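You operate a simulated robot arm through the tools that you are given. There is no shell and no other tool.

You are at the controls of a simulated robot arm. One attempt, no reset.

Task
Put things in order on the top of the herb bench. At the end: the clear funnel from the top of the herb bench stands where the beige paper sachet (marked "LINDEN") stood; the brown beaker and the clear stopper on the top of the herb bench have changed places; the beige paper sachet from the top of the herb bench stands on top of the green leaves; whatever was shut is shut again. Leave all else as you found it, and nothing knocked over.

The check looks at the end state, three seconds after you hand in, the way a careful person would. Anything else that was tipped, shoved, dropped, spilled or broken makes it a failure. Lids that push on must go on centred and level and be pressed home; caps that screw on are set level and turned clockwise until they are tight.

Robot
A 7-joint arm with a two-finger parallel gripper, fixed in place. Base frame: the origin is at the foot of the arm, x ahead of it, y to its left, z up; the work surface is at about z = 0. Lengths are in mm, angles in degrees, forces in N, time in s.
With the tool pointing down near the work surface it reaches from about 220 to 580 mm from the base axis. Its first joint turns from -66.0 to 66.0 degrees. Payload 2.5 kg.
The TCP is the grasp point between the finger pads, 23 mm short of the fingertips. In the tool frame z runs along the fingers and y along their closing line. The gripper opens to 94 mm. The fingers are 38 mm wide and 10 mm thick; the gripper's body (54 by 96 mm) begins 39 mm behind the TCP.
Orientation is told as [roll, pitch, yaw] about the base's x, y, z axes, in that order, counted from this pose: with the fingers straight down and closing along the base's y, the tool's x points along the base's -x, its y along +y and its z along -z.

Tools
- The arm moves only by the tool step_arm. Its arguments are lists of equal length, an entry for each row: "slide": the shift along the base's x, y, z in mm, a list of three; "dr": the turn, a rotation vector about the base's x, y, z in degrees, a list of three; "fingers": the closure in counts, from 0 (fully open) to 255 (shut). In form: {"slide": [[tx, ty, tz], ...], "dr": [[ax, ay, az], ...], "fingers": [fingers, ...]}. A call has 1 to 20 rows; each row shifts and turns the commanded pose from where the row before left it. A row lasts 0.2 s, in which the tool goes at most 50 mm and 8.6 degrees; a call with a longer step from one row to the next is refused whole, and so is a gripper value outside its range. Where a pose cannot be reached the arm comes as near as it can. A force on the tool above 40 N (or 10 N above the force at the start of the call, whichever is more), or a blocked arm, ends the call early, and 0.2 s more pass. Each finger travels about 108 mm/s and halts on what it meets, pressing with about 28 N; the grip force reading is that of the motor and also rises with nothing between the fingers. The clock runs only during rows and for 0.2 s after the last one: add rows that do not move to give the fingers time. The reply holds the time, the measured pose of the TCP, the force on the tool along the base axes, the opening and the grip force, in the units named above and with some noise, with the torque about the TCP (base axes, N m) and any sound that the robot's microphone picked up.
- Cameras (640 x 400 px; columns grow to the right, rows downward): "scene" is fixed at [124.8, -415.3, 538.5]; the picture's right is [0.76, -0.65, 0.00], its down [-0.40, -0.47, -0.79] and it looks along [0.51, 0.60, -0.62] (base axes); focal length 295 px, centre (320, 200). "wrist" rides on the gripper at [86, 16, -75] in the tool frame; the picture's right is [-0.18, 0.98, 0.00], its down [-0.58, -0.11, -0.81] and it looks along [-0.79, -0.15, 0.59] (tool axes); focal length 243 px, centre (320, 200). There is no depth. A picture from a camera that has moved, and an enlarged one, comes with that camera's place and axes in the base frame and with its lens.
- camera(camera): a new picture of that camera. It takes no simulated time.
- zoom(camera, box): a new picture of the part [left, top, right, bottom] of that camera's present view, enlarged. It takes no simulated time.
- job_done(): hands the job in; it is judged then, once.

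Nothing tells you positions but the pictures and the camera data. Unless the task says otherwise, let go and move clear before handing in.

The tools are called as a command line: name --argument value ..., lists and objects as JSON in quotes. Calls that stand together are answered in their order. step_arm: Moves the arm, as the interface text tells. Its arguments: {"type":"object","properties":{"slide":{"type":"array","items":{"type":"array","items":{"type":"number"}}},"dr":{"type":"array","items":{"type":"array","items":{"type":"number"}}},"fingers":{"type":"array","items":{"type":"number"}}},"required":["slide","dr","fingers"]} The other tools are called the same way: camera (camera) takes a picture; zoom (camera, box) takes an enlarged picture of a part of a camera's view; job_done () hands the job in.

At the start:

```text
time: 0.0
tool_pos: [348.5, -31.0, 301.5]
orientation: [0.0, 0.0, 0.0]
wrist_force: [-0.3, 0.4, 0.2]
wrist_torque: [0.01, -0.01, 0.01]
gripper_width: 93.8
gripper_force: 0.1
```

scene: 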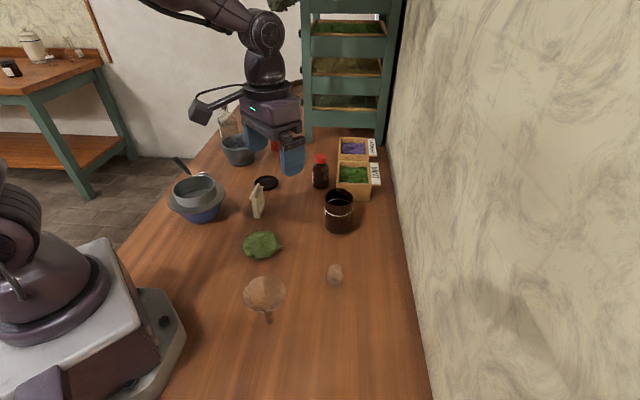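
wrist: 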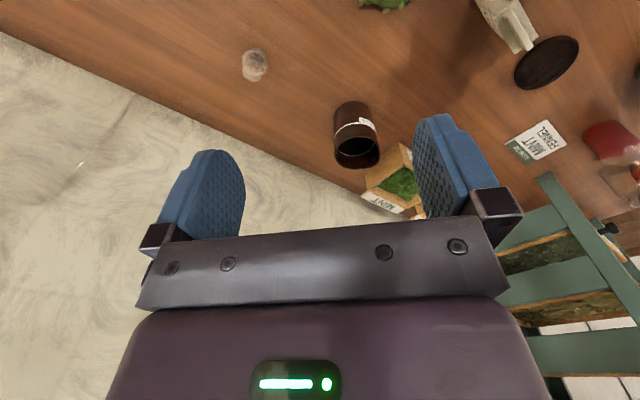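

I see a bench with a clear funnel, green leaves, a sachet, a brown beaker, a clear stopper and other items. I'll enlarge the pictures first to locate everything.

zoom --camera "scene" --box '[220, 220, 380, 340]'

zoom --camera "scene" --box '[230, 140, 390, 250]'

zoom --camera "scene" --box '[150, 90, 310, 230]'

zoom --camera "wrist" --box '[200, 0, 640, 220]'

```text
3.33 times, centred on (300, 280) of scene
camera zoom: at [124.8, -415.3, 538.5], right [0.76, -0.65, 0.0], down [-0.4, -0.47, -0.79], along [0.51, 0.6, -0.62], focal length 984 px, centre (387, -67)
```

zoom: 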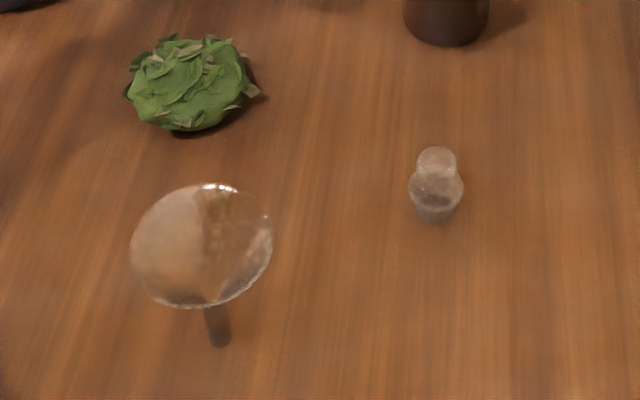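

```text
3.64 times, centred on (310, 195) of scene
camera zoom: at [124.8, -415.3, 538.5], right [0.76, -0.65, 0.0], down [-0.4, -0.47, -0.79], along [0.51, 0.6, -0.62], focal length 1073 px, centre (356, 218)
```

zoom: 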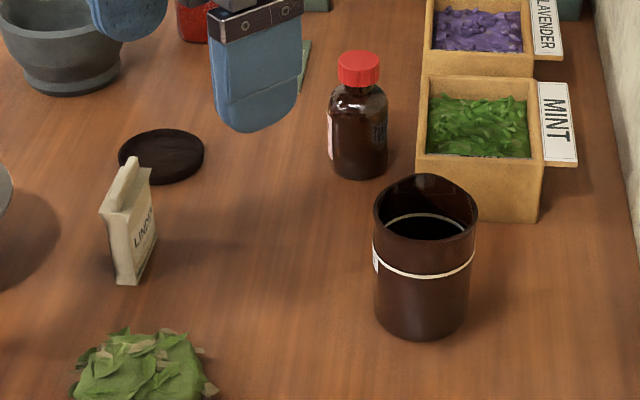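

```text
2.86 times, centred on (230, 160) of scene
camera zoom: at [124.8, -415.3, 538.5], right [0.76, -0.65, 0.0], down [-0.4, -0.47, -0.79], along [0.51, 0.6, -0.62], focal length 843 px, centre (577, 314)
```

zoom: 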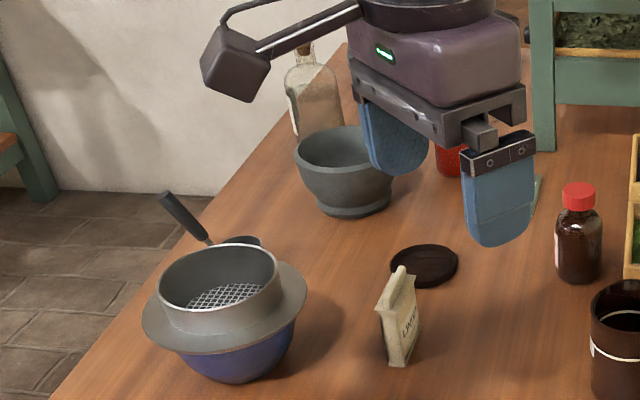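

```text
1.45 times, centred on (420, 110) of wrist
camera zoom: at [262.4, -16.2, 377.7], right [0.18, 0.98, 0.0], down [0.58, -0.11, 0.81], along [0.79, -0.15, -0.59], focal length 353 px, centre (174, 331)
```

zoom: 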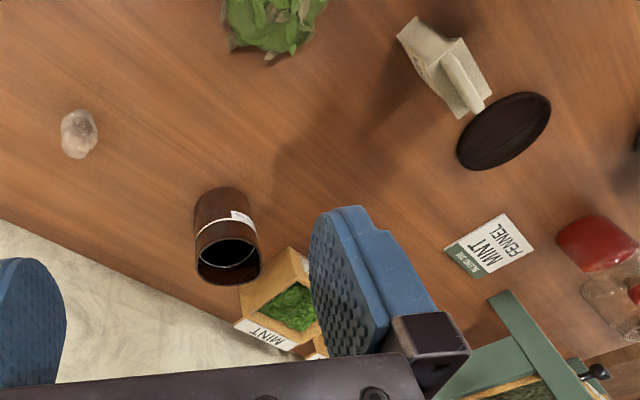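

Estimates so far: beaker near (532,-9), stopper near (398,-141), sachet near (400,160), leaves near (333,45) and the funnel, mouth up on its stem, near (245,-125). I'll pull back and up to get closer wrist views before touching anything.

step_arm --slide '[[-30, 0, 10], [-30, 0, 10], [-30, 0, 10], [0, 0, 0]]' --dr '[[0, 0, 0], [0, 0, 0], [0, 0, 0], [0, 0, 0]]' --fingers '[0, 0, 0, 0]'

camera --camera "wrist"

camera --camera "scene"

```text
time: 1.0
tool_pos: [254.7, -29.5, 332.8]
orientation: [0.0, 0.0, -0.1]
wrist_force: [0.3, 0.1, 1.2]
wrist_torque: [-0.02, -0.01, -0.02]
gripper_width: 93.9
gripper_force: 0.1
```

```text
taken
camera wrist: at [169.3, -14.0, 408.5], right [0.18, 0.98, 0.0], down [0.58, -0.11, 0.81], along [0.79, -0.15, -0.59], focal length 243 px, centre (320, 200)
```

wrist: 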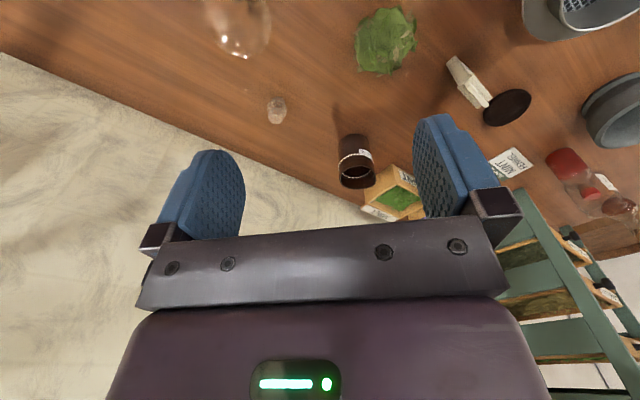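

```text
taken
```

scene: 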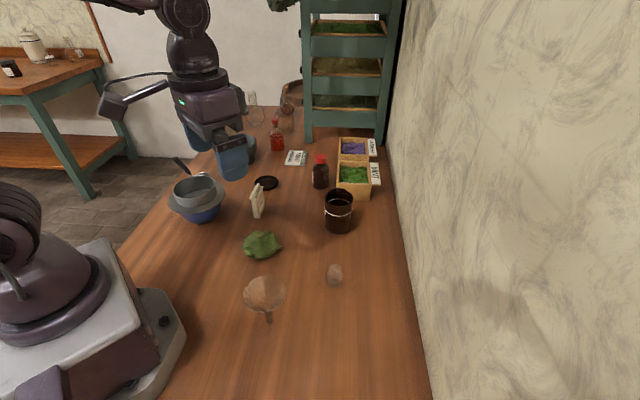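

The wider wrist view shows more of the bench, including a written card at the back. I'll enlarge the card and the objects I have to move.

zoom --camera "wrist" --box '[340, 0, 560, 140]'

zoom --camera "wrist" --box '[180, 0, 340, 140]'

zoom --camera "scene" --box '[225, 80, 345, 200]'

zoom --camera "scene" --box '[235, 165, 295, 265]'

```text
2.86 times, centred on (450, 70) of wrist
camera zoom: at [169.3, -14.0, 408.5], right [0.18, 0.98, 0.0], down [0.58, -0.11, 0.81], along [0.79, -0.15, -0.59], focal length 693 px, centre (-51, 571)
```

zoom: 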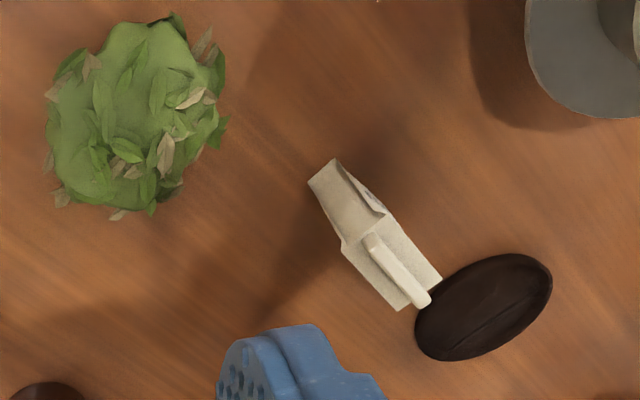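

```text
2.86 times, centred on (260, 70) of wrist
camera zoom: at [169.3, -14.0, 408.5], right [0.18, 0.98, 0.0], down [0.58, -0.11, 0.81], along [0.79, -0.15, -0.59], focal length 693 px, centre (491, 571)
```

zoom: 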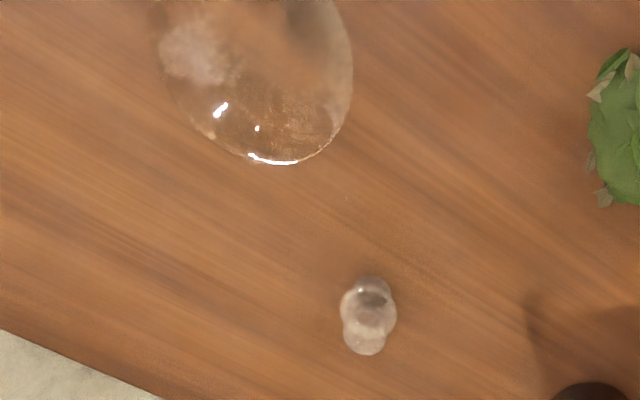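

```text
3.33 times, centred on (285, 140) of scene
camera zoom: at [124.8, -415.3, 538.5], right [0.76, -0.65, 0.0], down [-0.4, -0.47, -0.79], along [0.51, 0.6, -0.62], focal length 984 px, centre (437, 400)
```

zoom: 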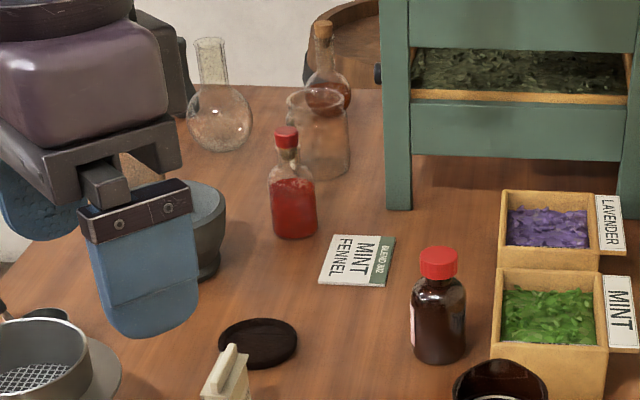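

```text
4.00 times, centred on (265, 215) of scene
camera zoom: at [124.8, -415.3, 538.5], right [0.76, -0.65, 0.0], down [-0.4, -0.47, -0.79], along [0.51, 0.6, -0.62], focal length 1180 px, centre (540, 140)
```

zoom: 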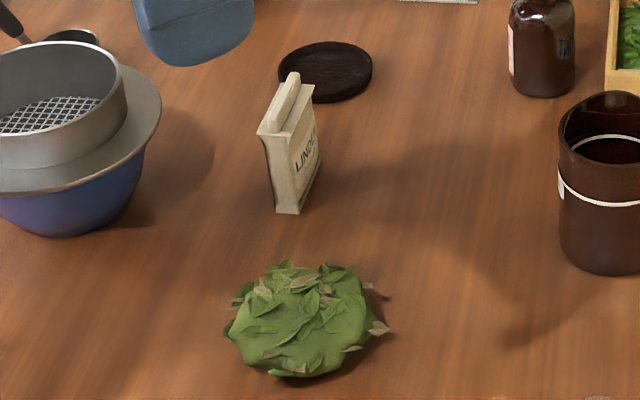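

Nothing on the bench looks shut over a target, and the sachet is aligned about 45° to the base. Next I'll yaw -90° and look at the funnel and stopper from the left side.

step_arm --slide '[[0, 8, -8], [0, 8, -8], [0, 8, -8], [0, 8, -8], [0, 8, -8], [0, 8, -8], [0, 8, -8], [0, 8, -8], [0, 8, -8], [0, 4, -8], [0, 0, 0], [0, 0, 0]]' --dr '[[0, 0, -8.2], [0, 0, -8.2], [0, 0, -8.2], [0, 0, -8.2], [0, 0, -8.2], [0, 0, -8.2], [0, 0, -8.2], [0, 0, -8.2], [0, 0, -8.2], [0, 0, -8.2], [0, 0, -8], [0, 0, 0]]' --fingers '[0, 0, 0, 0, 0, 0, 0, 0, 0, 0, 0, 0]'

camera --camera "wrist"

camera --camera "scene"

```text
time: 3.6
tool_pos: [256.4, 44.4, 251.8]
orientation: [0.0, 0.0, -90.0]
wrist_force: [-1.2, 0.0, 0.3]
wrist_torque: [-0.01, 0.03, 0.05]
gripper_width: 94.1
gripper_force: 0.1
```

```text
taken
camera wrist: at [273.5, 130.3, 328.4], right [0.98, -0.19, 0.0], down [-0.11, -0.58, 0.81], along [-0.15, -0.79, -0.59], focal length 243 px, centre (320, 200)
```

wrist: 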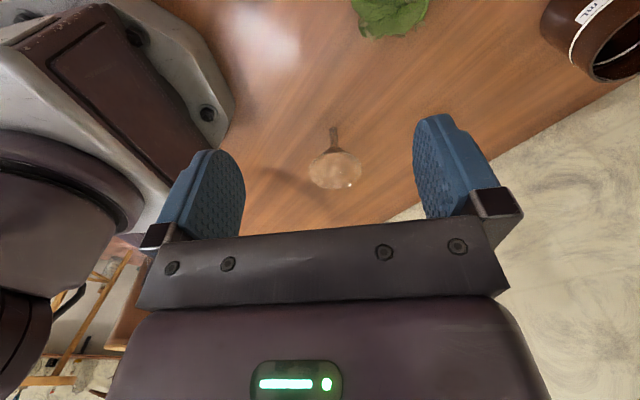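

```text
taken
```

scene: 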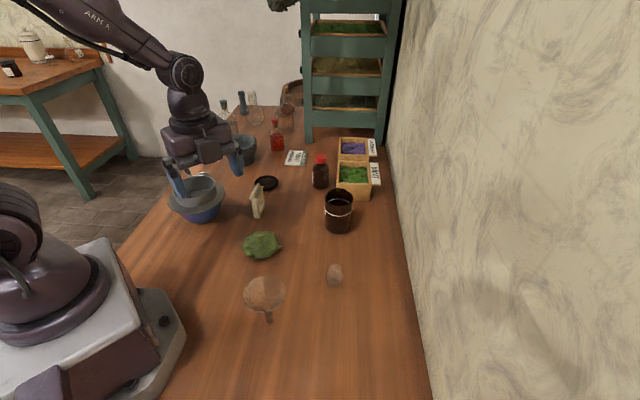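

zoom --camera "wrist" --box '[280, 110, 400, 210]'

zoom --camera "scene" --box '[230, 260, 310, 340]'

zoom --camera "scene" --box '[315, 250, 355, 300]'

```text
4.00 times, centred on (340, 160) of wrist
camera zoom: at [273.5, 130.3, 328.4], right [0.98, -0.19, 0.0], down [-0.11, -0.58, 0.81], along [-0.15, -0.79, -0.59], focal length 970 px, centre (240, 360)
```

zoom: 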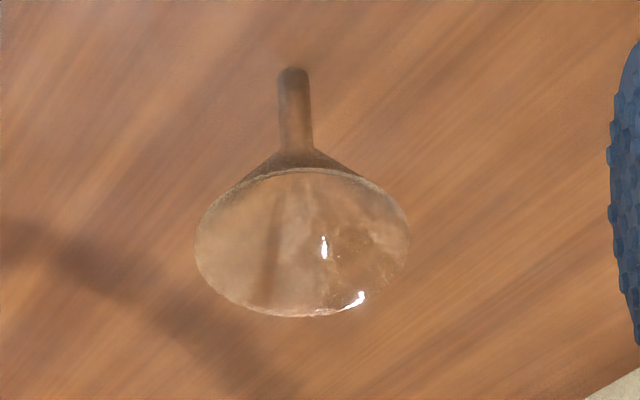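

```text
5.00 times, centred on (270, 300) of scene
camera zoom: at [124.8, -415.3, 538.5], right [0.76, -0.65, 0.0], down [-0.4, -0.47, -0.79], along [0.51, 0.6, -0.62], focal length 1475 px, centre (570, -300)
```

zoom: 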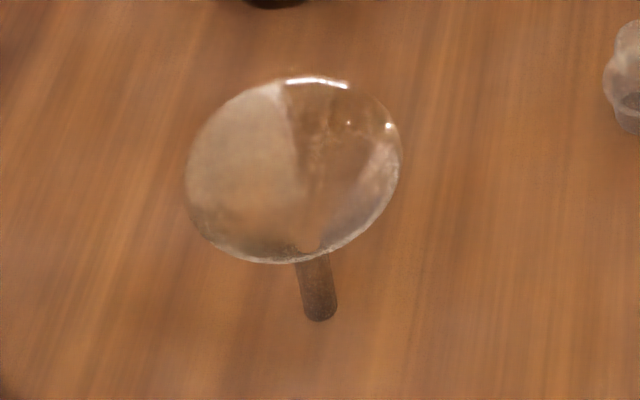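

```text
8.00 times, centred on (335, 275) of scene
camera zoom: at [124.8, -415.3, 538.5], right [0.76, -0.65, 0.0], down [-0.4, -0.47, -0.79], along [0.51, 0.6, -0.62], focal length 2361 px, centre (200, -400)
```

zoom: 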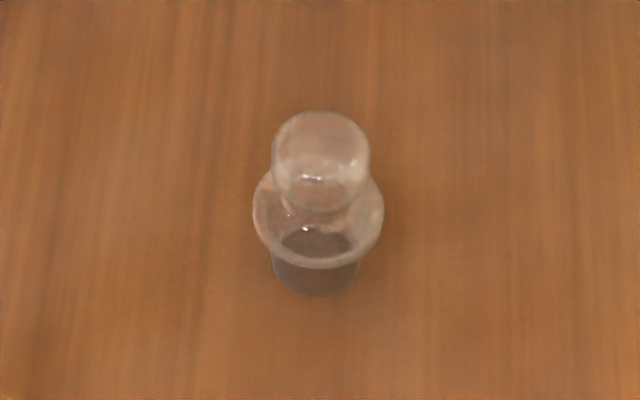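

The funnel stands mouth-up on its thin stem at about (248,-120), with the rim around 76 mm wide at z≈92. The stopper stands on its plug at about (405,-136) with a knob at z≈42. I'll do the beaker/stopper swap first, starting by hovering over the stopper to refine its position.

step_arm --slide '[[18, -23, -12], [18, -23, -12], [18, -23, -12], [18, -23, -12], [18, -23, -12], [18, -23, -12], [18, -23, -12], [20.5, -20, -16], [0, 0, 0], [0, 0, 0]]' --dr '[[0, 0, 0], [0, 0, 0], [0, 0, 0], [0, 0, 0], [0, 0, 0], [0, 0, 0], [0, 0, 0], [0, 0, 0], [0, 0, 0], [0, 0, 0]]' --fingers '[0, 0, 0, 0, 0, 0, 0, 0, 0, 0]'

camera --camera "wrist"

camera --camera "scene"

```text
time: 5.8
tool_pos: [403.3, -137.3, 155.0]
orientation: [0.0, 0.0, -90.0]
wrist_force: [-0.7, 0.0, -1.3]
wrist_torque: [-0.02, 0.02, 0.03]
gripper_width: 93.9
gripper_force: 0.1
```

```text
taken
camera wrist: at [419.8, -52.1, 230.6], right [0.98, -0.18, 0.0], down [-0.11, -0.58, 0.81], along [-0.15, -0.79, -0.59], focal length 243 px, centre (320, 200)
```

wrist: 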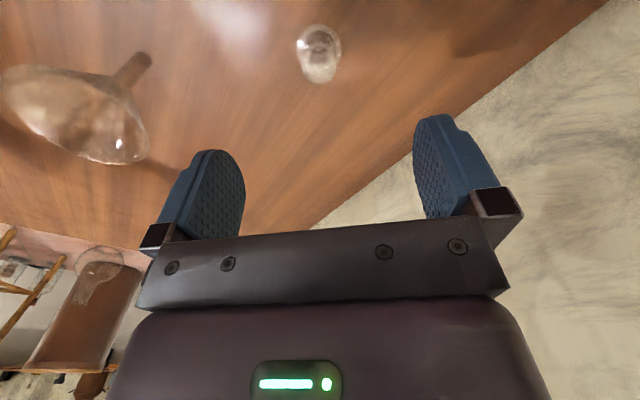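

```text
taken
```

scene: 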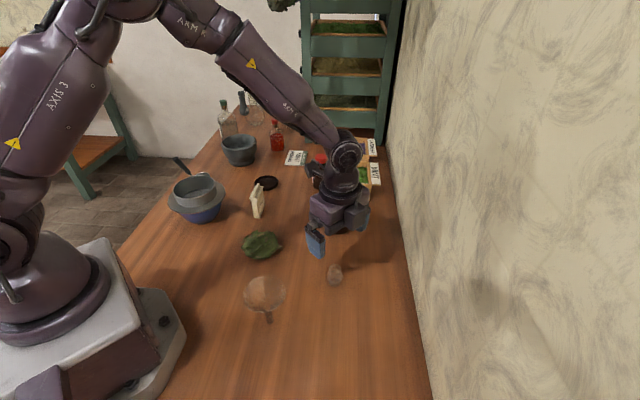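

zoom --camera "wrist" --box '[270, 0, 370, 100]'

zoom --camera "scene" --box '[280, 200, 380, 300]'

```text
4.00 times, centred on (320, 50) of wrist
camera zoom: at [419.8, -52.1, 230.6], right [0.98, -0.18, 0.0], down [-0.11, -0.58, 0.81], along [-0.15, -0.79, -0.59], focal length 970 px, centre (320, 800)
```

zoom: 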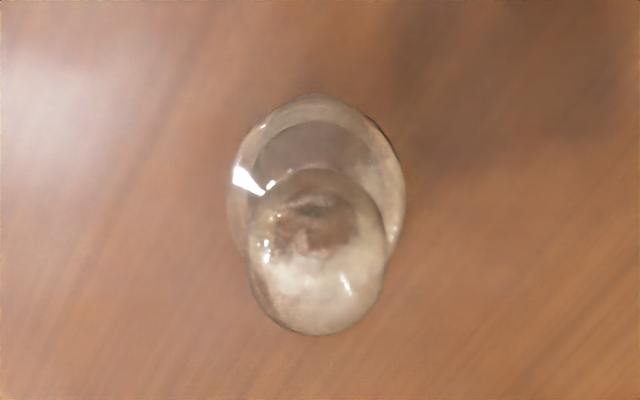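

```text
4.00 times, centred on (330, 250) of scene
camera zoom: at [124.8, -415.3, 538.5], right [0.76, -0.65, 0.0], down [-0.4, -0.47, -0.79], along [0.51, 0.6, -0.62], focal length 1180 px, centre (280, 0)
```

zoom: 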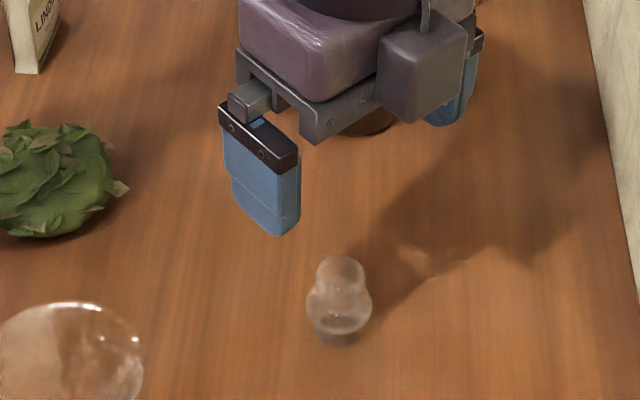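

The stopper is at about (403.5,-134.5), slightly off the current TCP. I'll hold still for one reading to see how much of the offset is noise or settling.

step_arm --slide '[[0, 0, 0], [0, 0, 0]]' --dr '[[0, 0, 0], [0, 0, 0]]' --fingers '[0, 0]'

step_arm --slide '[[0, 0, 0], [0, 0, 0]]' --dr '[[0, 0, 0], [0, 0, 0]]' --fingers '[0, 0]'

```text
time: 6.4
tool_pos: [403.4, -137.5, 155.1]
orientation: [0.0, 0.0, -89.9]
wrist_force: [-0.3, 0.3, 0.4]
wrist_torque: [0.01, 0.04, 0.0]
gripper_width: 93.9
gripper_force: 0.1
```

```text
time: 7.0
tool_pos: [402.5, -138.4, 154.8]
orientation: [-0.1, 0.0, -90.0]
wrist_force: [-0.7, -0.3, -0.5]
wrist_torque: [0.01, 0.03, 0.01]
gripper_width: 93.6
gripper_force: 0.0
```

Settled offset is small and repeatable, so I'll steer by the measured pose. Now I'll lower over the stopper knob to about z=50 and check the alignment before closing.

step_arm --slide '[[0.5, 3.3, -20], [0, 0, -20], [0, 0, -20], [0, 0, -20], [0, 0, -15], [0, 0, -8], [0, 0, 0], [0, 0, 0]]' --dr '[[0, 0, 0], [0, 0, 0], [0, 0, 0], [0, 0, 0], [0, 0, 0], [0, 0, 0], [0, 0, 0], [0, 0, 0]]' --fingers '[0, 0, 0, 0, 0, 0, 0, 0]'

camera --camera "wrist"

zoom --camera "scene" --box '[280, 200, 400, 300]'

```text
time: 8.8
tool_pos: [404.1, -133.4, 50.2]
orientation: [0.1, 0.0, -90.0]
wrist_force: [0.2, -0.2, -0.5]
wrist_torque: [0.01, 0.01, 0.03]
gripper_width: 94.0
gripper_force: 0.1
```

```text
taken
camera wrist: at [420.5, -47.8, 126.1], right [0.98, -0.18, 0.0], down [-0.11, -0.58, 0.81], along [-0.15, -0.79, -0.59], focal length 243 px, centre (320, 200)
```

wrist: 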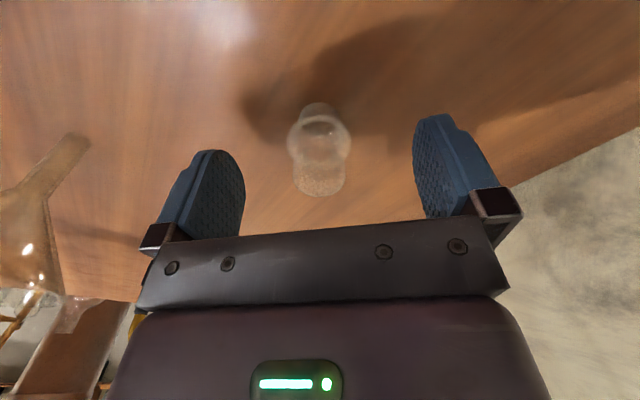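

```text
4.00 times, centred on (340, 250) of scene
camera zoom: at [124.8, -415.3, 538.5], right [0.76, -0.65, 0.0], down [-0.4, -0.47, -0.79], along [0.51, 0.6, -0.62], focal length 1180 px, centre (240, 0)
```

zoom: 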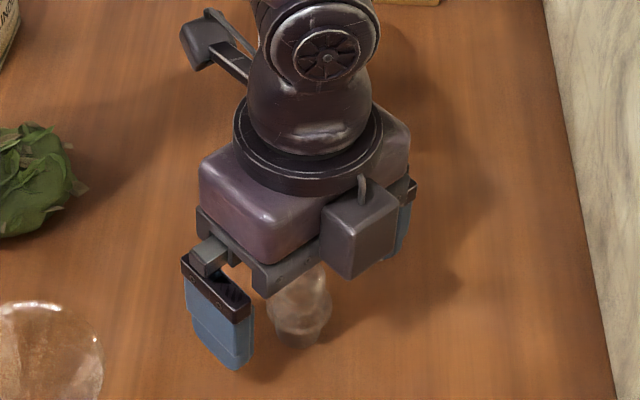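

The knob sits centred between the fingers at the TCP. I'll nudge 2 mm and close on it.

step_arm --slide '[[0, -2.0, 0], [0, 0, 0], [0, 0, 0], [0, 0, 0], [0, 0, 0], [0, 0, 0]]' --dr '[[0, 0, 0], [0, 0, 0], [0, 0, 0], [0, 0, 0], [0, 0, 0], [0, 0, 0]]' --fingers '[80, 160, 175, 220, 255, 255]'

camera --camera "wrist"

zoom --camera "scene" --box '[280, 200, 400, 300]'

```text
time: 10.2
tool_pos: [404.4, -134.9, 48.5]
orientation: [0.0, 0.1, -90.0]
wrist_force: [-1.2, 0.4, 0.8]
wrist_torque: [-0.02, 0.01, 0.0]
gripper_width: 24.3
gripper_force: 28.5
```

```text
taken
camera wrist: at [420.6, -49.4, 125.7], right [0.98, -0.18, 0.0], down [-0.11, -0.58, 0.81], along [-0.15, -0.79, -0.59], focal length 243 px, centre (320, 200)
```

wrist: 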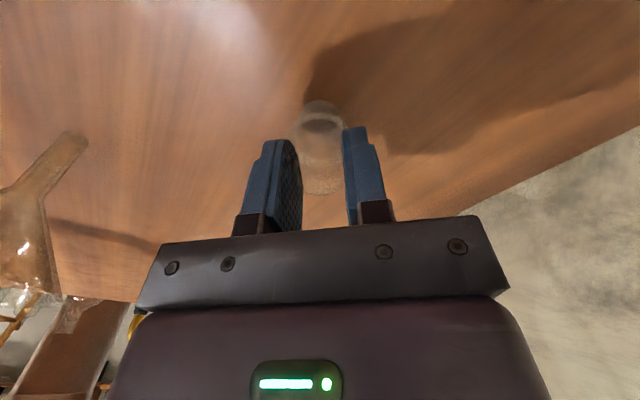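

```text
4.00 times, centred on (340, 250) of scene
camera zoom: at [124.8, -415.3, 538.5], right [0.76, -0.65, 0.0], down [-0.4, -0.47, -0.79], along [0.51, 0.6, -0.62], focal length 1180 px, centre (240, 0)
```

zoom: 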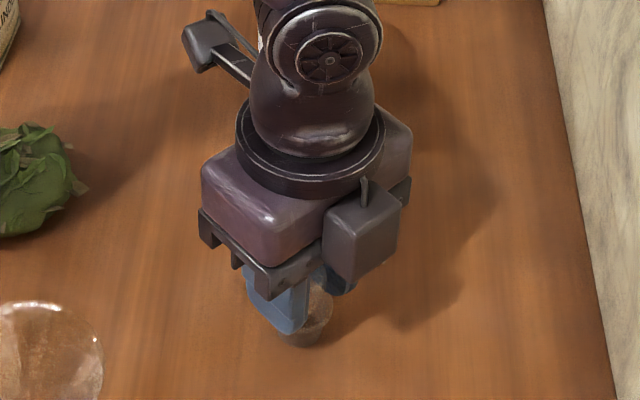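

The stopper is gripped at 24 mm wide. I'll lift it, move it to an empty temporary spot near (330,-60), and lower it to the same height.

step_arm --slide '[[0, 0, 10], [0, 0, 15], [0, 0, 20], [0, 0, 20], [0, 0, 5], [0, 0, 0]]' --dr '[[0, 0, 0], [0, 0, 0], [0, 0, 0], [0, 0, 0], [0, 0, 0], [0, 0, 0]]' --fingers '[255, 255, 255, 255, 255, 255]'

camera --camera "wrist"

zoom --camera "scene" --box '[280, 200, 400, 300]'

```text
time: 11.6
tool_pos: [402.3, -134.9, 120.4]
orientation: [0.1, 0.0, -90.1]
wrist_force: [0.0, 0.2, -0.3]
wrist_torque: [0.0, 0.0, 0.01]
gripper_width: 24.3
gripper_force: 27.7
```

```text
taken
camera wrist: at [419.5, -48.6, 196.2], right [0.98, -0.18, 0.0], down [-0.11, -0.58, 0.81], along [-0.15, -0.79, -0.59], focal length 243 px, centre (320, 200)
```

wrist: 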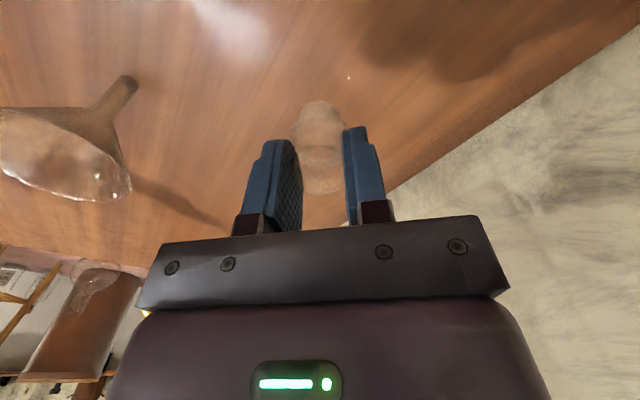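

```text
4.00 times, centred on (340, 250) of scene
camera zoom: at [124.8, -415.3, 538.5], right [0.76, -0.65, 0.0], down [-0.4, -0.47, -0.79], along [0.51, 0.6, -0.62], focal length 1180 px, centre (240, 0)
```

zoom: 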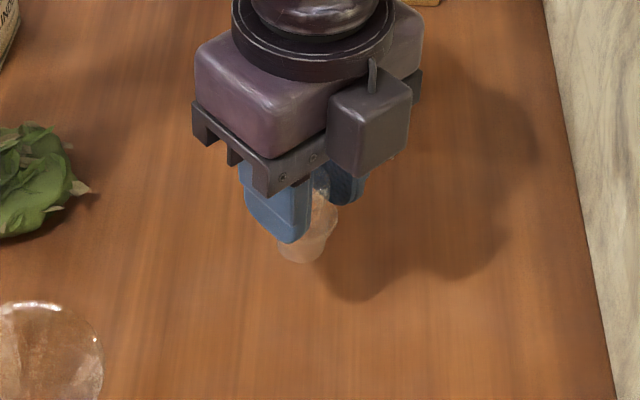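

The stopper came up level. Moving to the temporary spot and lowering.

step_arm --slide '[[-15, 15, 0], [-20, 20, 0], [-20, 20, 0], [-18, 20, 0], [0, 0, 0], [0, 0, -20], [0, 0, -20], [0, 0, -15], [0, 0, -8], [0, 0, -3], [0, 0, 0]]' --dr '[[0, 0, 0], [0, 0, 0], [0, 0, 0], [0, 0, 0], [0, 0, 0], [0, 0, 0], [0, 0, 0], [0, 0, 0], [0, 0, 0], [0, 0, 0], [0, 0, 0]]' --fingers '[255, 255, 255, 255, 255, 255, 255, 255, 255, 255, 255]'

camera --camera "wrist"

zoom --camera "scene" --box '[240, 180, 360, 300]'

```text
time: 14.0
tool_pos: [333.0, -61.8, 51.7]
orientation: [0.1, 0.0, -89.9]
wrist_force: [0.7, -0.5, -0.1]
wrist_torque: [-0.01, 0.01, -0.01]
gripper_width: 24.6
gripper_force: 27.5
```

```text
taken
camera wrist: at [349.2, 24.4, 128.2], right [0.98, -0.18, 0.0], down [-0.11, -0.58, 0.81], along [-0.15, -0.79, -0.59], focal length 243 px, centre (320, 200)
```

wrist: 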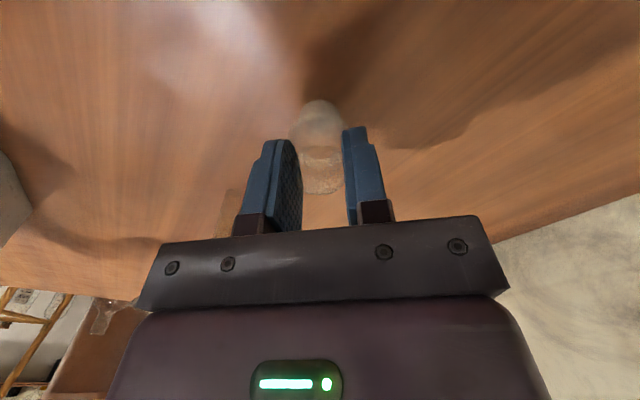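

```text
3.33 times, centred on (300, 240) of scene
camera zoom: at [124.8, -415.3, 538.5], right [0.76, -0.65, 0.0], down [-0.4, -0.47, -0.79], along [0.51, 0.6, -0.62], focal length 984 px, centre (387, 67)
```

zoom: 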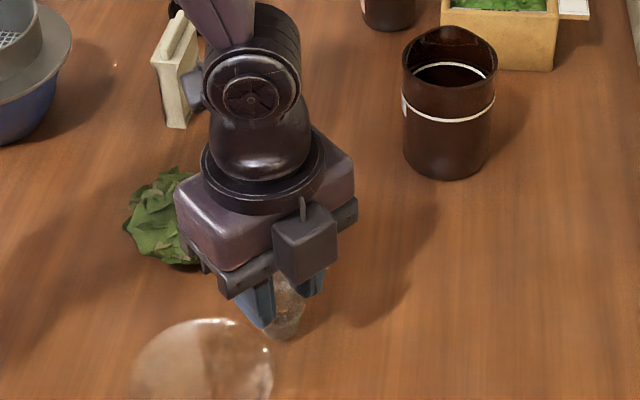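

The stopper is about 2 mm above the bench at the temporary spot. I'll lower in 1 mm steps until contact.

step_arm --slide '[[0, 0, -1], [0, 0, -1], [0, 0, -0.5], [0, 0, 0]]' --dr '[[0, 0, 0], [0, 0, 0], [0, 0, 0], [0, 0, 0]]' --fingers '[255, 255, 255, 255]'

```text
time: 15.0
tool_pos: [333.4, -61.4, 50.4]
orientation: [-0.1, 0.0, -90.0]
wrist_force: [-2.7, 2.3, 10.3]
wrist_torque: [0.14, 0.09, 0.04]
gripper_width: 24.2
gripper_force: 28.6
```

Contact shows about 10 N, so the stopper is standing on the bench. I'll open the fingers and rise.

step_arm --slide '[[0, 0, 0.5], [0, 0, 0], [0, 0, 0], [0, 0, 0], [0, 0, 15], [0, 0, 25], [0, 0, 30], [0, 0, 30], [0, 0, 0]]' --dr '[[0, 0, 0], [0, 0, 0], [0, 0, 0], [0, 0, 0], [0, 0, 0], [0, 0, 0], [0, 0, 0], [0, 0, 0], [0, 0, 0]]' --fingers '[220, 180, 100, 60, 60, 60, 60, 0, 0]'

camera --camera "wrist"

zoom --camera "scene" --box '[240, 180, 360, 300]'

```text
time: 17.0
tool_pos: [333.7, -61.8, 152.1]
orientation: [-0.1, 0.1, -90.0]
wrist_force: [-0.8, 0.6, 0.6]
wrist_torque: [0.0, 0.0, 0.0]
gripper_width: 93.9
gripper_force: 0.0
```

```text
taken
camera wrist: at [350.2, 24.0, 227.7], right [0.98, -0.18, 0.0], down [-0.11, -0.58, 0.81], along [-0.15, -0.79, -0.59], focal length 243 px, centre (320, 200)
```

wrist: 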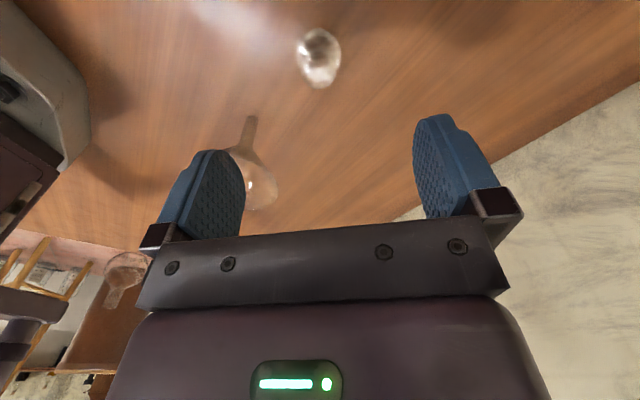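

```text
3.33 times, centred on (300, 240) of scene
camera zoom: at [124.8, -415.3, 538.5], right [0.76, -0.65, 0.0], down [-0.4, -0.47, -0.79], along [0.51, 0.6, -0.62], focal length 984 px, centre (387, 67)
```

zoom: 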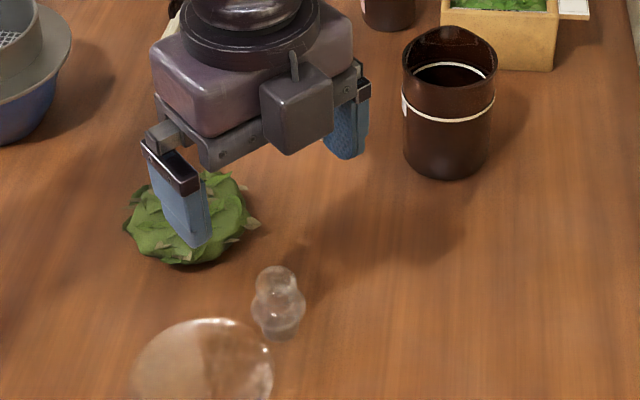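

The stopper stands upright at (333.5,-61.6). Next I'll raise, yaw to -45°, and hover over the beaker.

step_arm --slide '[[10, 3, 15], [20, 6, 15], [28, 8, 15], [28, 8, 3], [28, 8, 0], [28, 8, 0], [28, 8, 0], [28.3, 4.8, 0], [0, 0, 0], [0, 0, 0]]' --dr '[[0, 0, 0], [0, 0, 5], [0, 0, 8], [0, 0, 8], [0, 0, 8], [0, 0, 8], [0, 0, 8], [0, 0, 0], [0, 0, 0], [0, 0, 0]]' --fingers '[0, 0, 0, 0, 0, 0, 0, 0, 0, 0]'

camera --camera "wrist"

camera --camera "scene"

```text
time: 19.2
tool_pos: [531.3, -6.0, 199.5]
orientation: [0.0, 0.0, -45.0]
wrist_force: [0.7, 1.0, 0.3]
wrist_torque: [-0.04, -0.03, -0.03]
gripper_width: 94.0
gripper_force: 0.0
```

```text
taken
camera wrist: at [481.6, 65.2, 274.6], right [0.82, 0.57, 0.0], down [0.33, -0.49, 0.81], along [0.46, -0.67, -0.59], focal length 243 px, centre (320, 200)
```

wrist: 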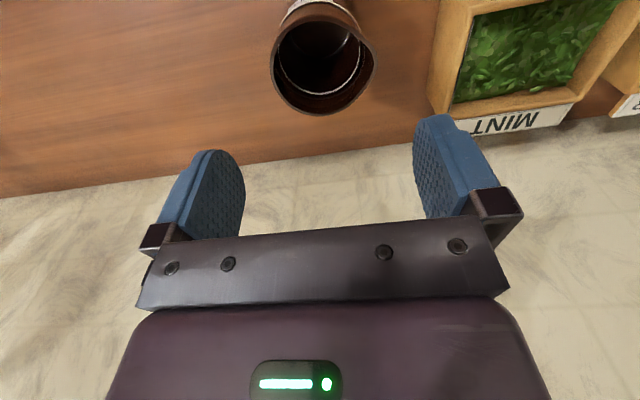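

```text
taken
```

scene: 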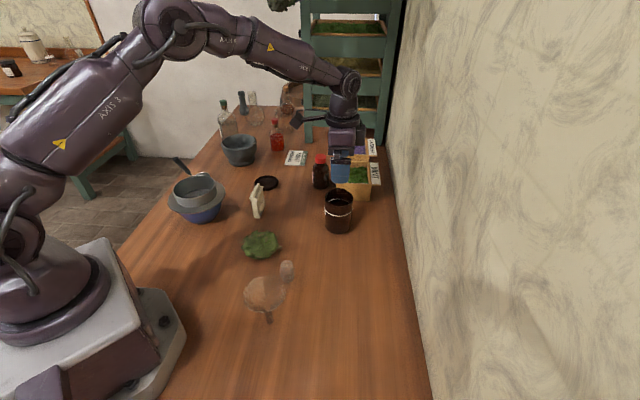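

zoom --camera "wrist" --box '[240, 0, 400, 130]'

zoom --camera "scene" --box '[290, 130, 390, 240]'

```text
3.08 times, centred on (320, 65) of wrist
camera zoom: at [481.6, 65.2, 274.6], right [0.82, 0.57, 0.0], down [0.33, -0.49, 0.81], along [0.46, -0.67, -0.59], focal length 746 px, centre (320, 615)
```

zoom: 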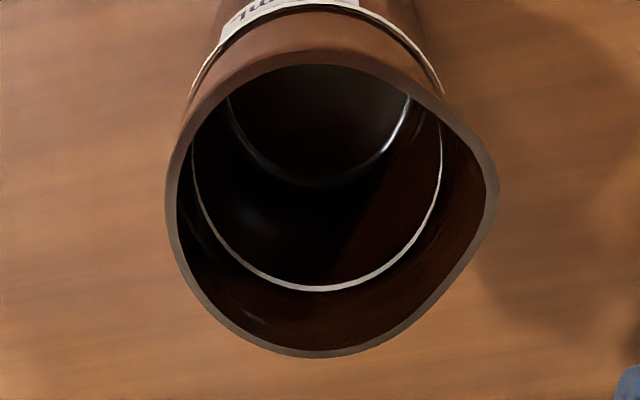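

```text
3.64 times, centred on (340, 185) of scene
camera zoom: at [124.8, -415.3, 538.5], right [0.76, -0.65, 0.0], down [-0.4, -0.47, -0.79], along [0.51, 0.6, -0.62], focal length 1073 px, centre (247, 254)
```

zoom: 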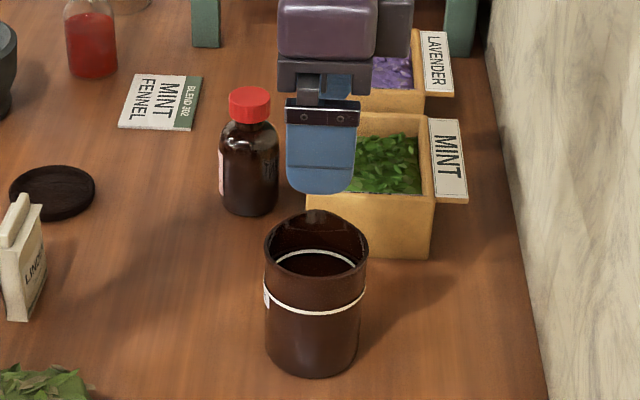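

The beaker is empty, centred near (534,-10.5), with a spout pointing along about +42°. I'll yaw to +45° so the fingers close across the spout direction instead of on it.

step_arm --slide '[[2, -4, 0], [0, 0, 0], [0, 0, 0], [0, 0, 0], [0, 0, 0], [0, 0, 0], [0, 0, 0], [0, 0, 0], [0, 0, 0], [0, 0, 0], [0, 0, 0], [0, 0, 0], [0, 0, 0]]' --dr '[[0, 0, 8.2], [0, 0, 8.2], [0, 0, 8.2], [0, 0, 8.2], [0, 0, 8.2], [0, 0, 8.2], [0, 0, 8.2], [0, 0, 8.2], [0, 0, 8.2], [0, 0, 8.2], [0, 0, 8], [0, 0, 0], [0, 0, 0]]' --fingers '[0, 0, 0, 0, 0, 0, 0, 0, 0, 0, 0, 0, 0]'

camera --camera "wrist"

zoom --camera "wrist" --box '[240, 0, 400, 130]'

camera --camera "scene"

```text
time: 22.0
tool_pos: [532.4, -9.5, 199.5]
orientation: [0.0, -0.1, 45.0]
wrist_force: [-0.6, -0.2, 0.2]
wrist_torque: [0.06, -0.01, 0.01]
gripper_width: 94.0
gripper_force: 0.1
```

```text
taken
camera wrist: at [460.5, -61.0, 275.2], right [-0.57, 0.82, 0.0], down [0.49, 0.33, 0.81], along [0.66, 0.46, -0.59], focal length 243 px, centre (320, 200)
```

wrist: 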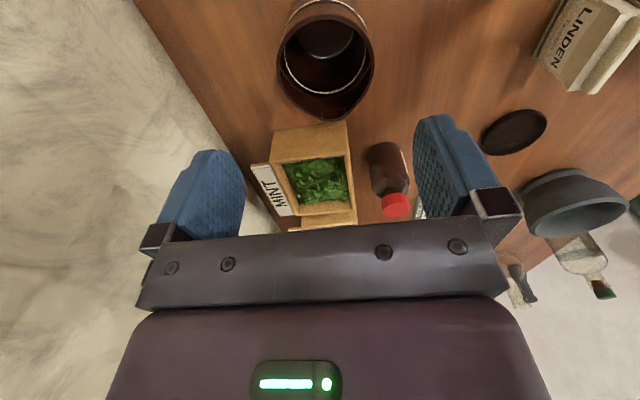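

```text
3.08 times, centred on (320, 65) of wrist
camera zoom: at [460.5, -61.0, 275.2], right [-0.57, 0.82, 0.0], down [0.49, 0.33, 0.81], along [0.66, 0.46, -0.59], focal length 746 px, centre (320, 615)
```

zoom: 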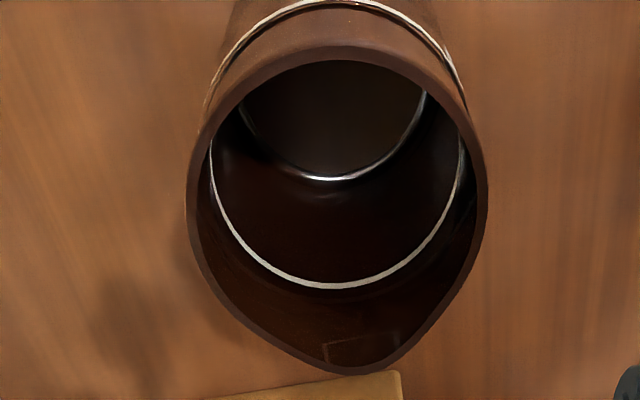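

```text
taken
```

scene: 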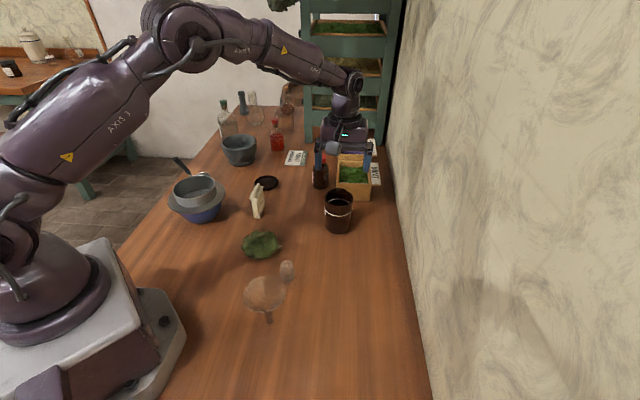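

From both views the beaker centre comes out at about (531.5,-7.5). I'll align and descend around it to z≈62.

step_arm --slide '[[-1, 2, -20], [0, 0, -20], [0, 0, -20], [0, 0, -20], [0, 0, -20], [0, 0, -18], [0, 0, -12], [0, 0, -8], [0, 0, 0], [0, 0, 0]]' --dr '[[0, 0, 0], [0, 0, 0], [0, 0, 0], [0, 0, 0], [0, 0, 0], [0, 0, 0], [0, 0, 0], [0, 0, 0], [0, 0, 0], [0, 0, 0]]' --fingers '[0, 0, 0, 0, 0, 0, 0, 0, 0, 0]'

camera --camera "wrist"

zoom --camera "scene" --box '[280, 130, 400, 250]'

```text
time: 24.2
tool_pos: [533.2, -9.9, 60.3]
orientation: [0.0, -0.1, 45.0]
wrist_force: [-0.2, 0.1, 0.4]
wrist_torque: [0.0, 0.01, -0.01]
gripper_width: 94.4
gripper_force: 0.1
```

```text
taken
camera wrist: at [460.5, -60.1, 135.7], right [-0.56, 0.83, 0.0], down [0.49, 0.33, 0.81], along [0.67, 0.46, -0.59], focal length 243 px, centre (320, 200)
```

wrist: 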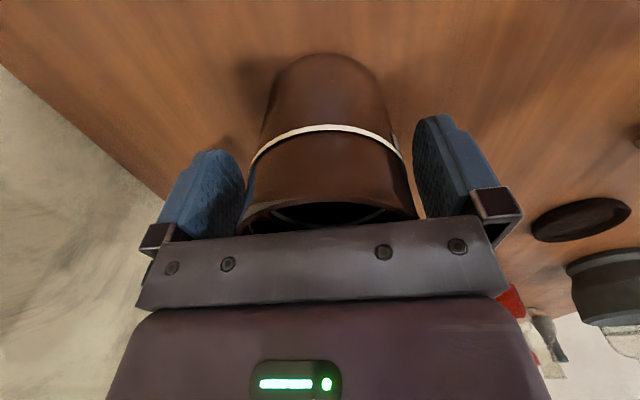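

```text
3.33 times, centred on (340, 190) of scene
camera zoom: at [124.8, -415.3, 538.5], right [0.76, -0.65, 0.0], down [-0.4, -0.47, -0.79], along [0.51, 0.6, -0.62], focal length 984 px, centre (253, 233)
```

zoom: 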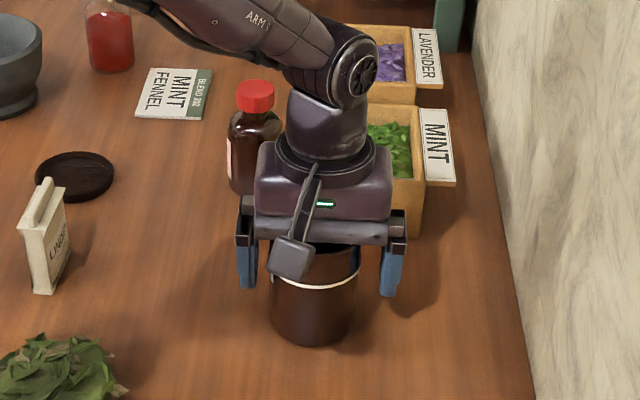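

The beaker is between the fingers with clearance on both sides. Closing gradually.

step_arm --slide '[[0, 0, 0], [0, 0, 0], [0, 0, 0], [0, 0, 0], [0, 0, 0], [0, 0, 0], [0, 0, 0]]' --dr '[[0, 0, 0], [0, 0, 0], [0, 0, 0], [0, 0, 0], [0, 0, 0], [0, 0, 0], [0, 0, 0]]' --fingers '[25, 40, 52, 62, 80, 150, 255]'

camera --camera "wrist"

zoom --camera "scene" --box '[280, 130, 400, 250]'

```text
time: 25.8
tool_pos: [532.4, -10.1, 59.5]
orientation: [-0.1, 0.0, 45.0]
wrist_force: [-0.8, 0.0, 0.0]
wrist_torque: [-0.06, 0.0, -0.03]
gripper_width: 68.7
gripper_force: 27.9
```

```text
taken
camera wrist: at [460.5, -60.1, 135.8], right [-0.56, 0.83, 0.0], down [0.49, 0.33, 0.81], along [0.67, 0.46, -0.59], focal length 243 px, centre (320, 200)
```

wrist: 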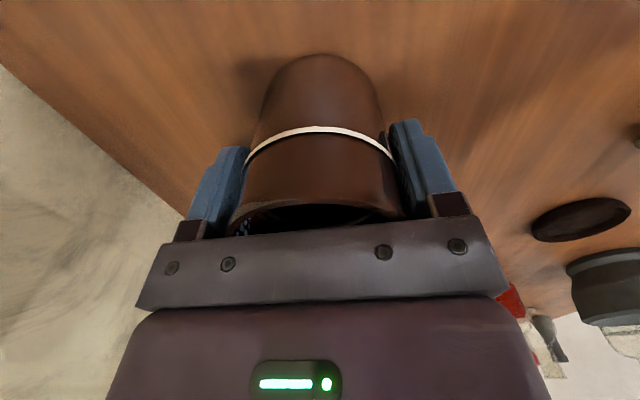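

```text
3.33 times, centred on (340, 190) of scene
camera zoom: at [124.8, -415.3, 538.5], right [0.76, -0.65, 0.0], down [-0.4, -0.47, -0.79], along [0.51, 0.6, -0.62], focal length 984 px, centre (253, 233)
```

zoom: 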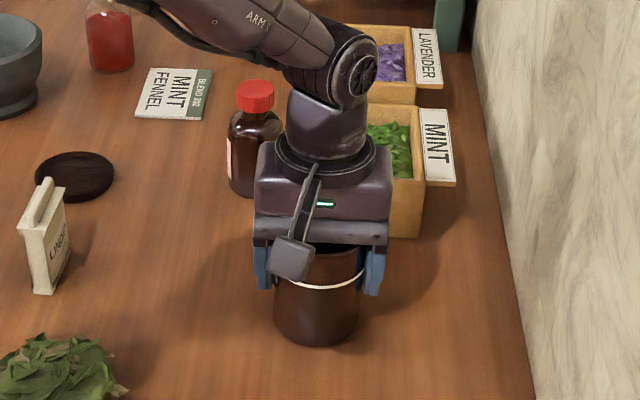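

Gripped at 68.7 mm. Lifting straight up and checking that it stays level.

step_arm --slide '[[0, 0, 6], [0, 0, 12], [0, 0, 16], [0, 0, 16], [0, 0, 10], [0, 0, 0]]' --dr '[[0, 0, 0], [0, 0, 0], [0, 0, 0], [0, 0, 0], [0, 0, 0], [0, 0, 0]]' --fingers '[255, 255, 255, 255, 255, 255]'

camera --camera "wrist"

camera --camera "scene"

```text
time: 27.2
tool_pos: [532.2, -9.7, 120.6]
orientation: [0.0, 0.1, 45.0]
wrist_force: [0.6, 0.5, -1.3]
wrist_torque: [0.03, -0.02, 0.02]
gripper_width: 68.8
gripper_force: 28.0
```

```text
taken
camera wrist: at [459.9, -60.5, 196.4], right [-0.56, 0.83, 0.0], down [0.49, 0.33, 0.81], along [0.67, 0.46, -0.59], focal length 243 px, centre (320, 200)
```

wrist: 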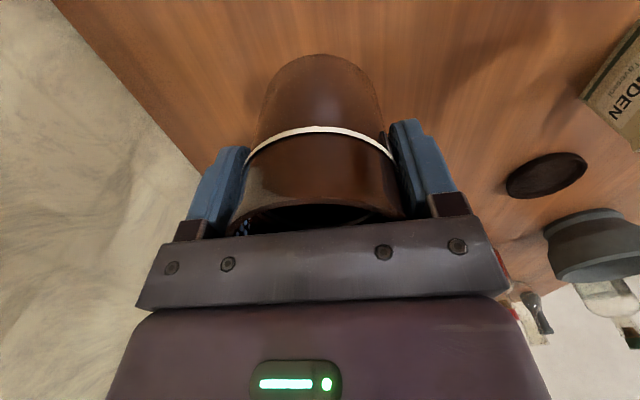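

```text
taken
```

scene: 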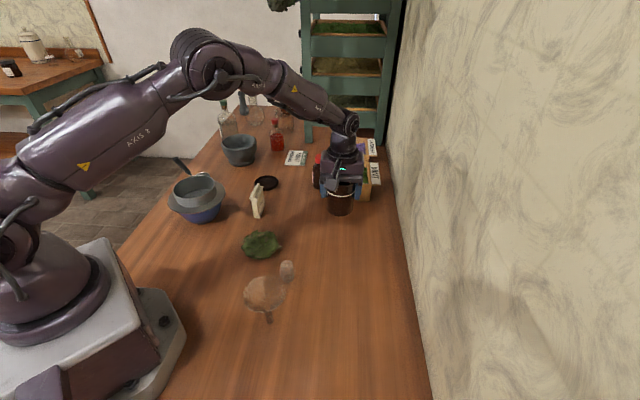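

Level and held. Carrying it to the stopper's old spot and lowering to just above the bench.

step_arm --slide '[[-10, -10, 0], [-18, -18, 0], [-20, -20, 0], [-20, -20, 0], [-20, -20, 0], [-18, -18, 0], [-13, -12, 0], [-9.8, -7.7, 0], [0, 0, 0], [0, 0, -20], [0, 0, -18], [0, 0, -12], [0, 0, -5], [0, 0, 0], [0, 0, 0]]' --dr '[[0, 0, 0], [0, 0, 0], [0, 0, 0], [0, 0, 0], [0, 0, 0], [0, 0, 0], [0, 0, 0], [0, 0, 0], [0, 0, 0], [0, 0, 0], [0, 0, 0], [0, 0, 0], [0, 0, 0], [0, 0, 0], [0, 0, 0]]' --fingers '[255, 255, 255, 255, 255, 255, 255, 255, 255, 255, 255, 255, 255, 255, 255]'

camera --camera "wrist"

zoom --camera "scene" --box '[240, 180, 400, 320]'

```text
time: 30.4
tool_pos: [403.0, -133.6, 67.0]
orientation: [0.0, 0.1, 45.1]
wrist_force: [-0.3, 0.0, -0.6]
wrist_torque: [-0.03, 0.01, 0.01]
gripper_width: 68.7
gripper_force: 27.8
```

```text
taken
camera wrist: at [330.9, -184.4, 141.6], right [-0.56, 0.83, 0.0], down [0.49, 0.33, 0.81], along [0.67, 0.46, -0.59], focal length 243 px, centre (320, 200)
```

wrist: 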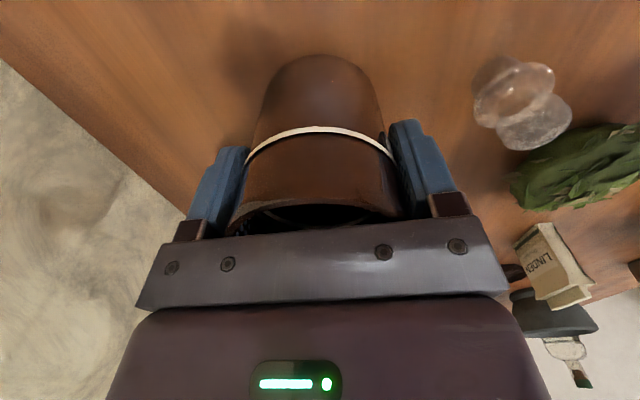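

```text
2.86 times, centred on (320, 250) of scene
camera zoom: at [124.8, -415.3, 538.5], right [0.76, -0.65, 0.0], down [-0.4, -0.47, -0.79], along [0.51, 0.6, -0.62], focal length 843 px, centre (320, 57)
```

zoom: 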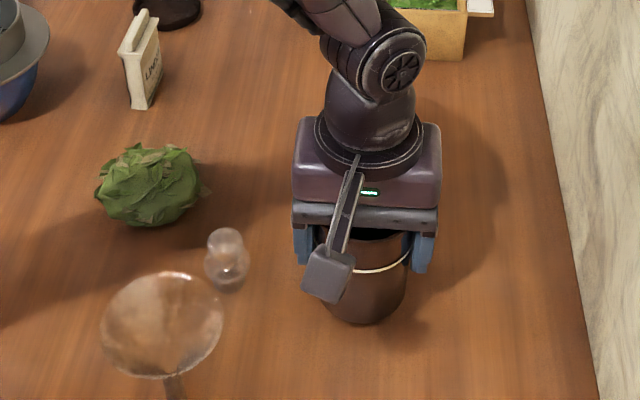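

About 7 mm remain to the bench. Lowering with small final steps.

step_arm --slide '[[0, -1.5, -3], [0, 0, -2], [0, 0, -1], [0, 0, 0]]' --dr '[[0, 0, 0], [0, 0, 0], [0, 0, 0], [0, 0, 0]]' --fingers '[255, 255, 255, 255]'

step_arm --slide '[[0, 0, -0.7], [0, 0, -0.5], [0, 0, 0]]' --dr '[[0, 0, 0], [0, 0, 0], [0, 0, 0]]' --fingers '[255, 255, 255]'

```text
time: 31.4
tool_pos: [402.8, -135.8, 60.8]
orientation: [-0.1, 0.0, 45.0]
wrist_force: [0.1, 0.2, -0.5]
wrist_torque: [0.02, -0.03, 0.01]
gripper_width: 68.6
gripper_force: 27.9
```

```text
time: 32.2
tool_pos: [403.7, -135.1, 60.1]
orientation: [0.0, 0.0, 45.0]
wrist_force: [-3.1, 0.7, 6.6]
wrist_torque: [-0.13, 0.09, -0.06]
gripper_width: 68.8
gripper_force: 28.3
```

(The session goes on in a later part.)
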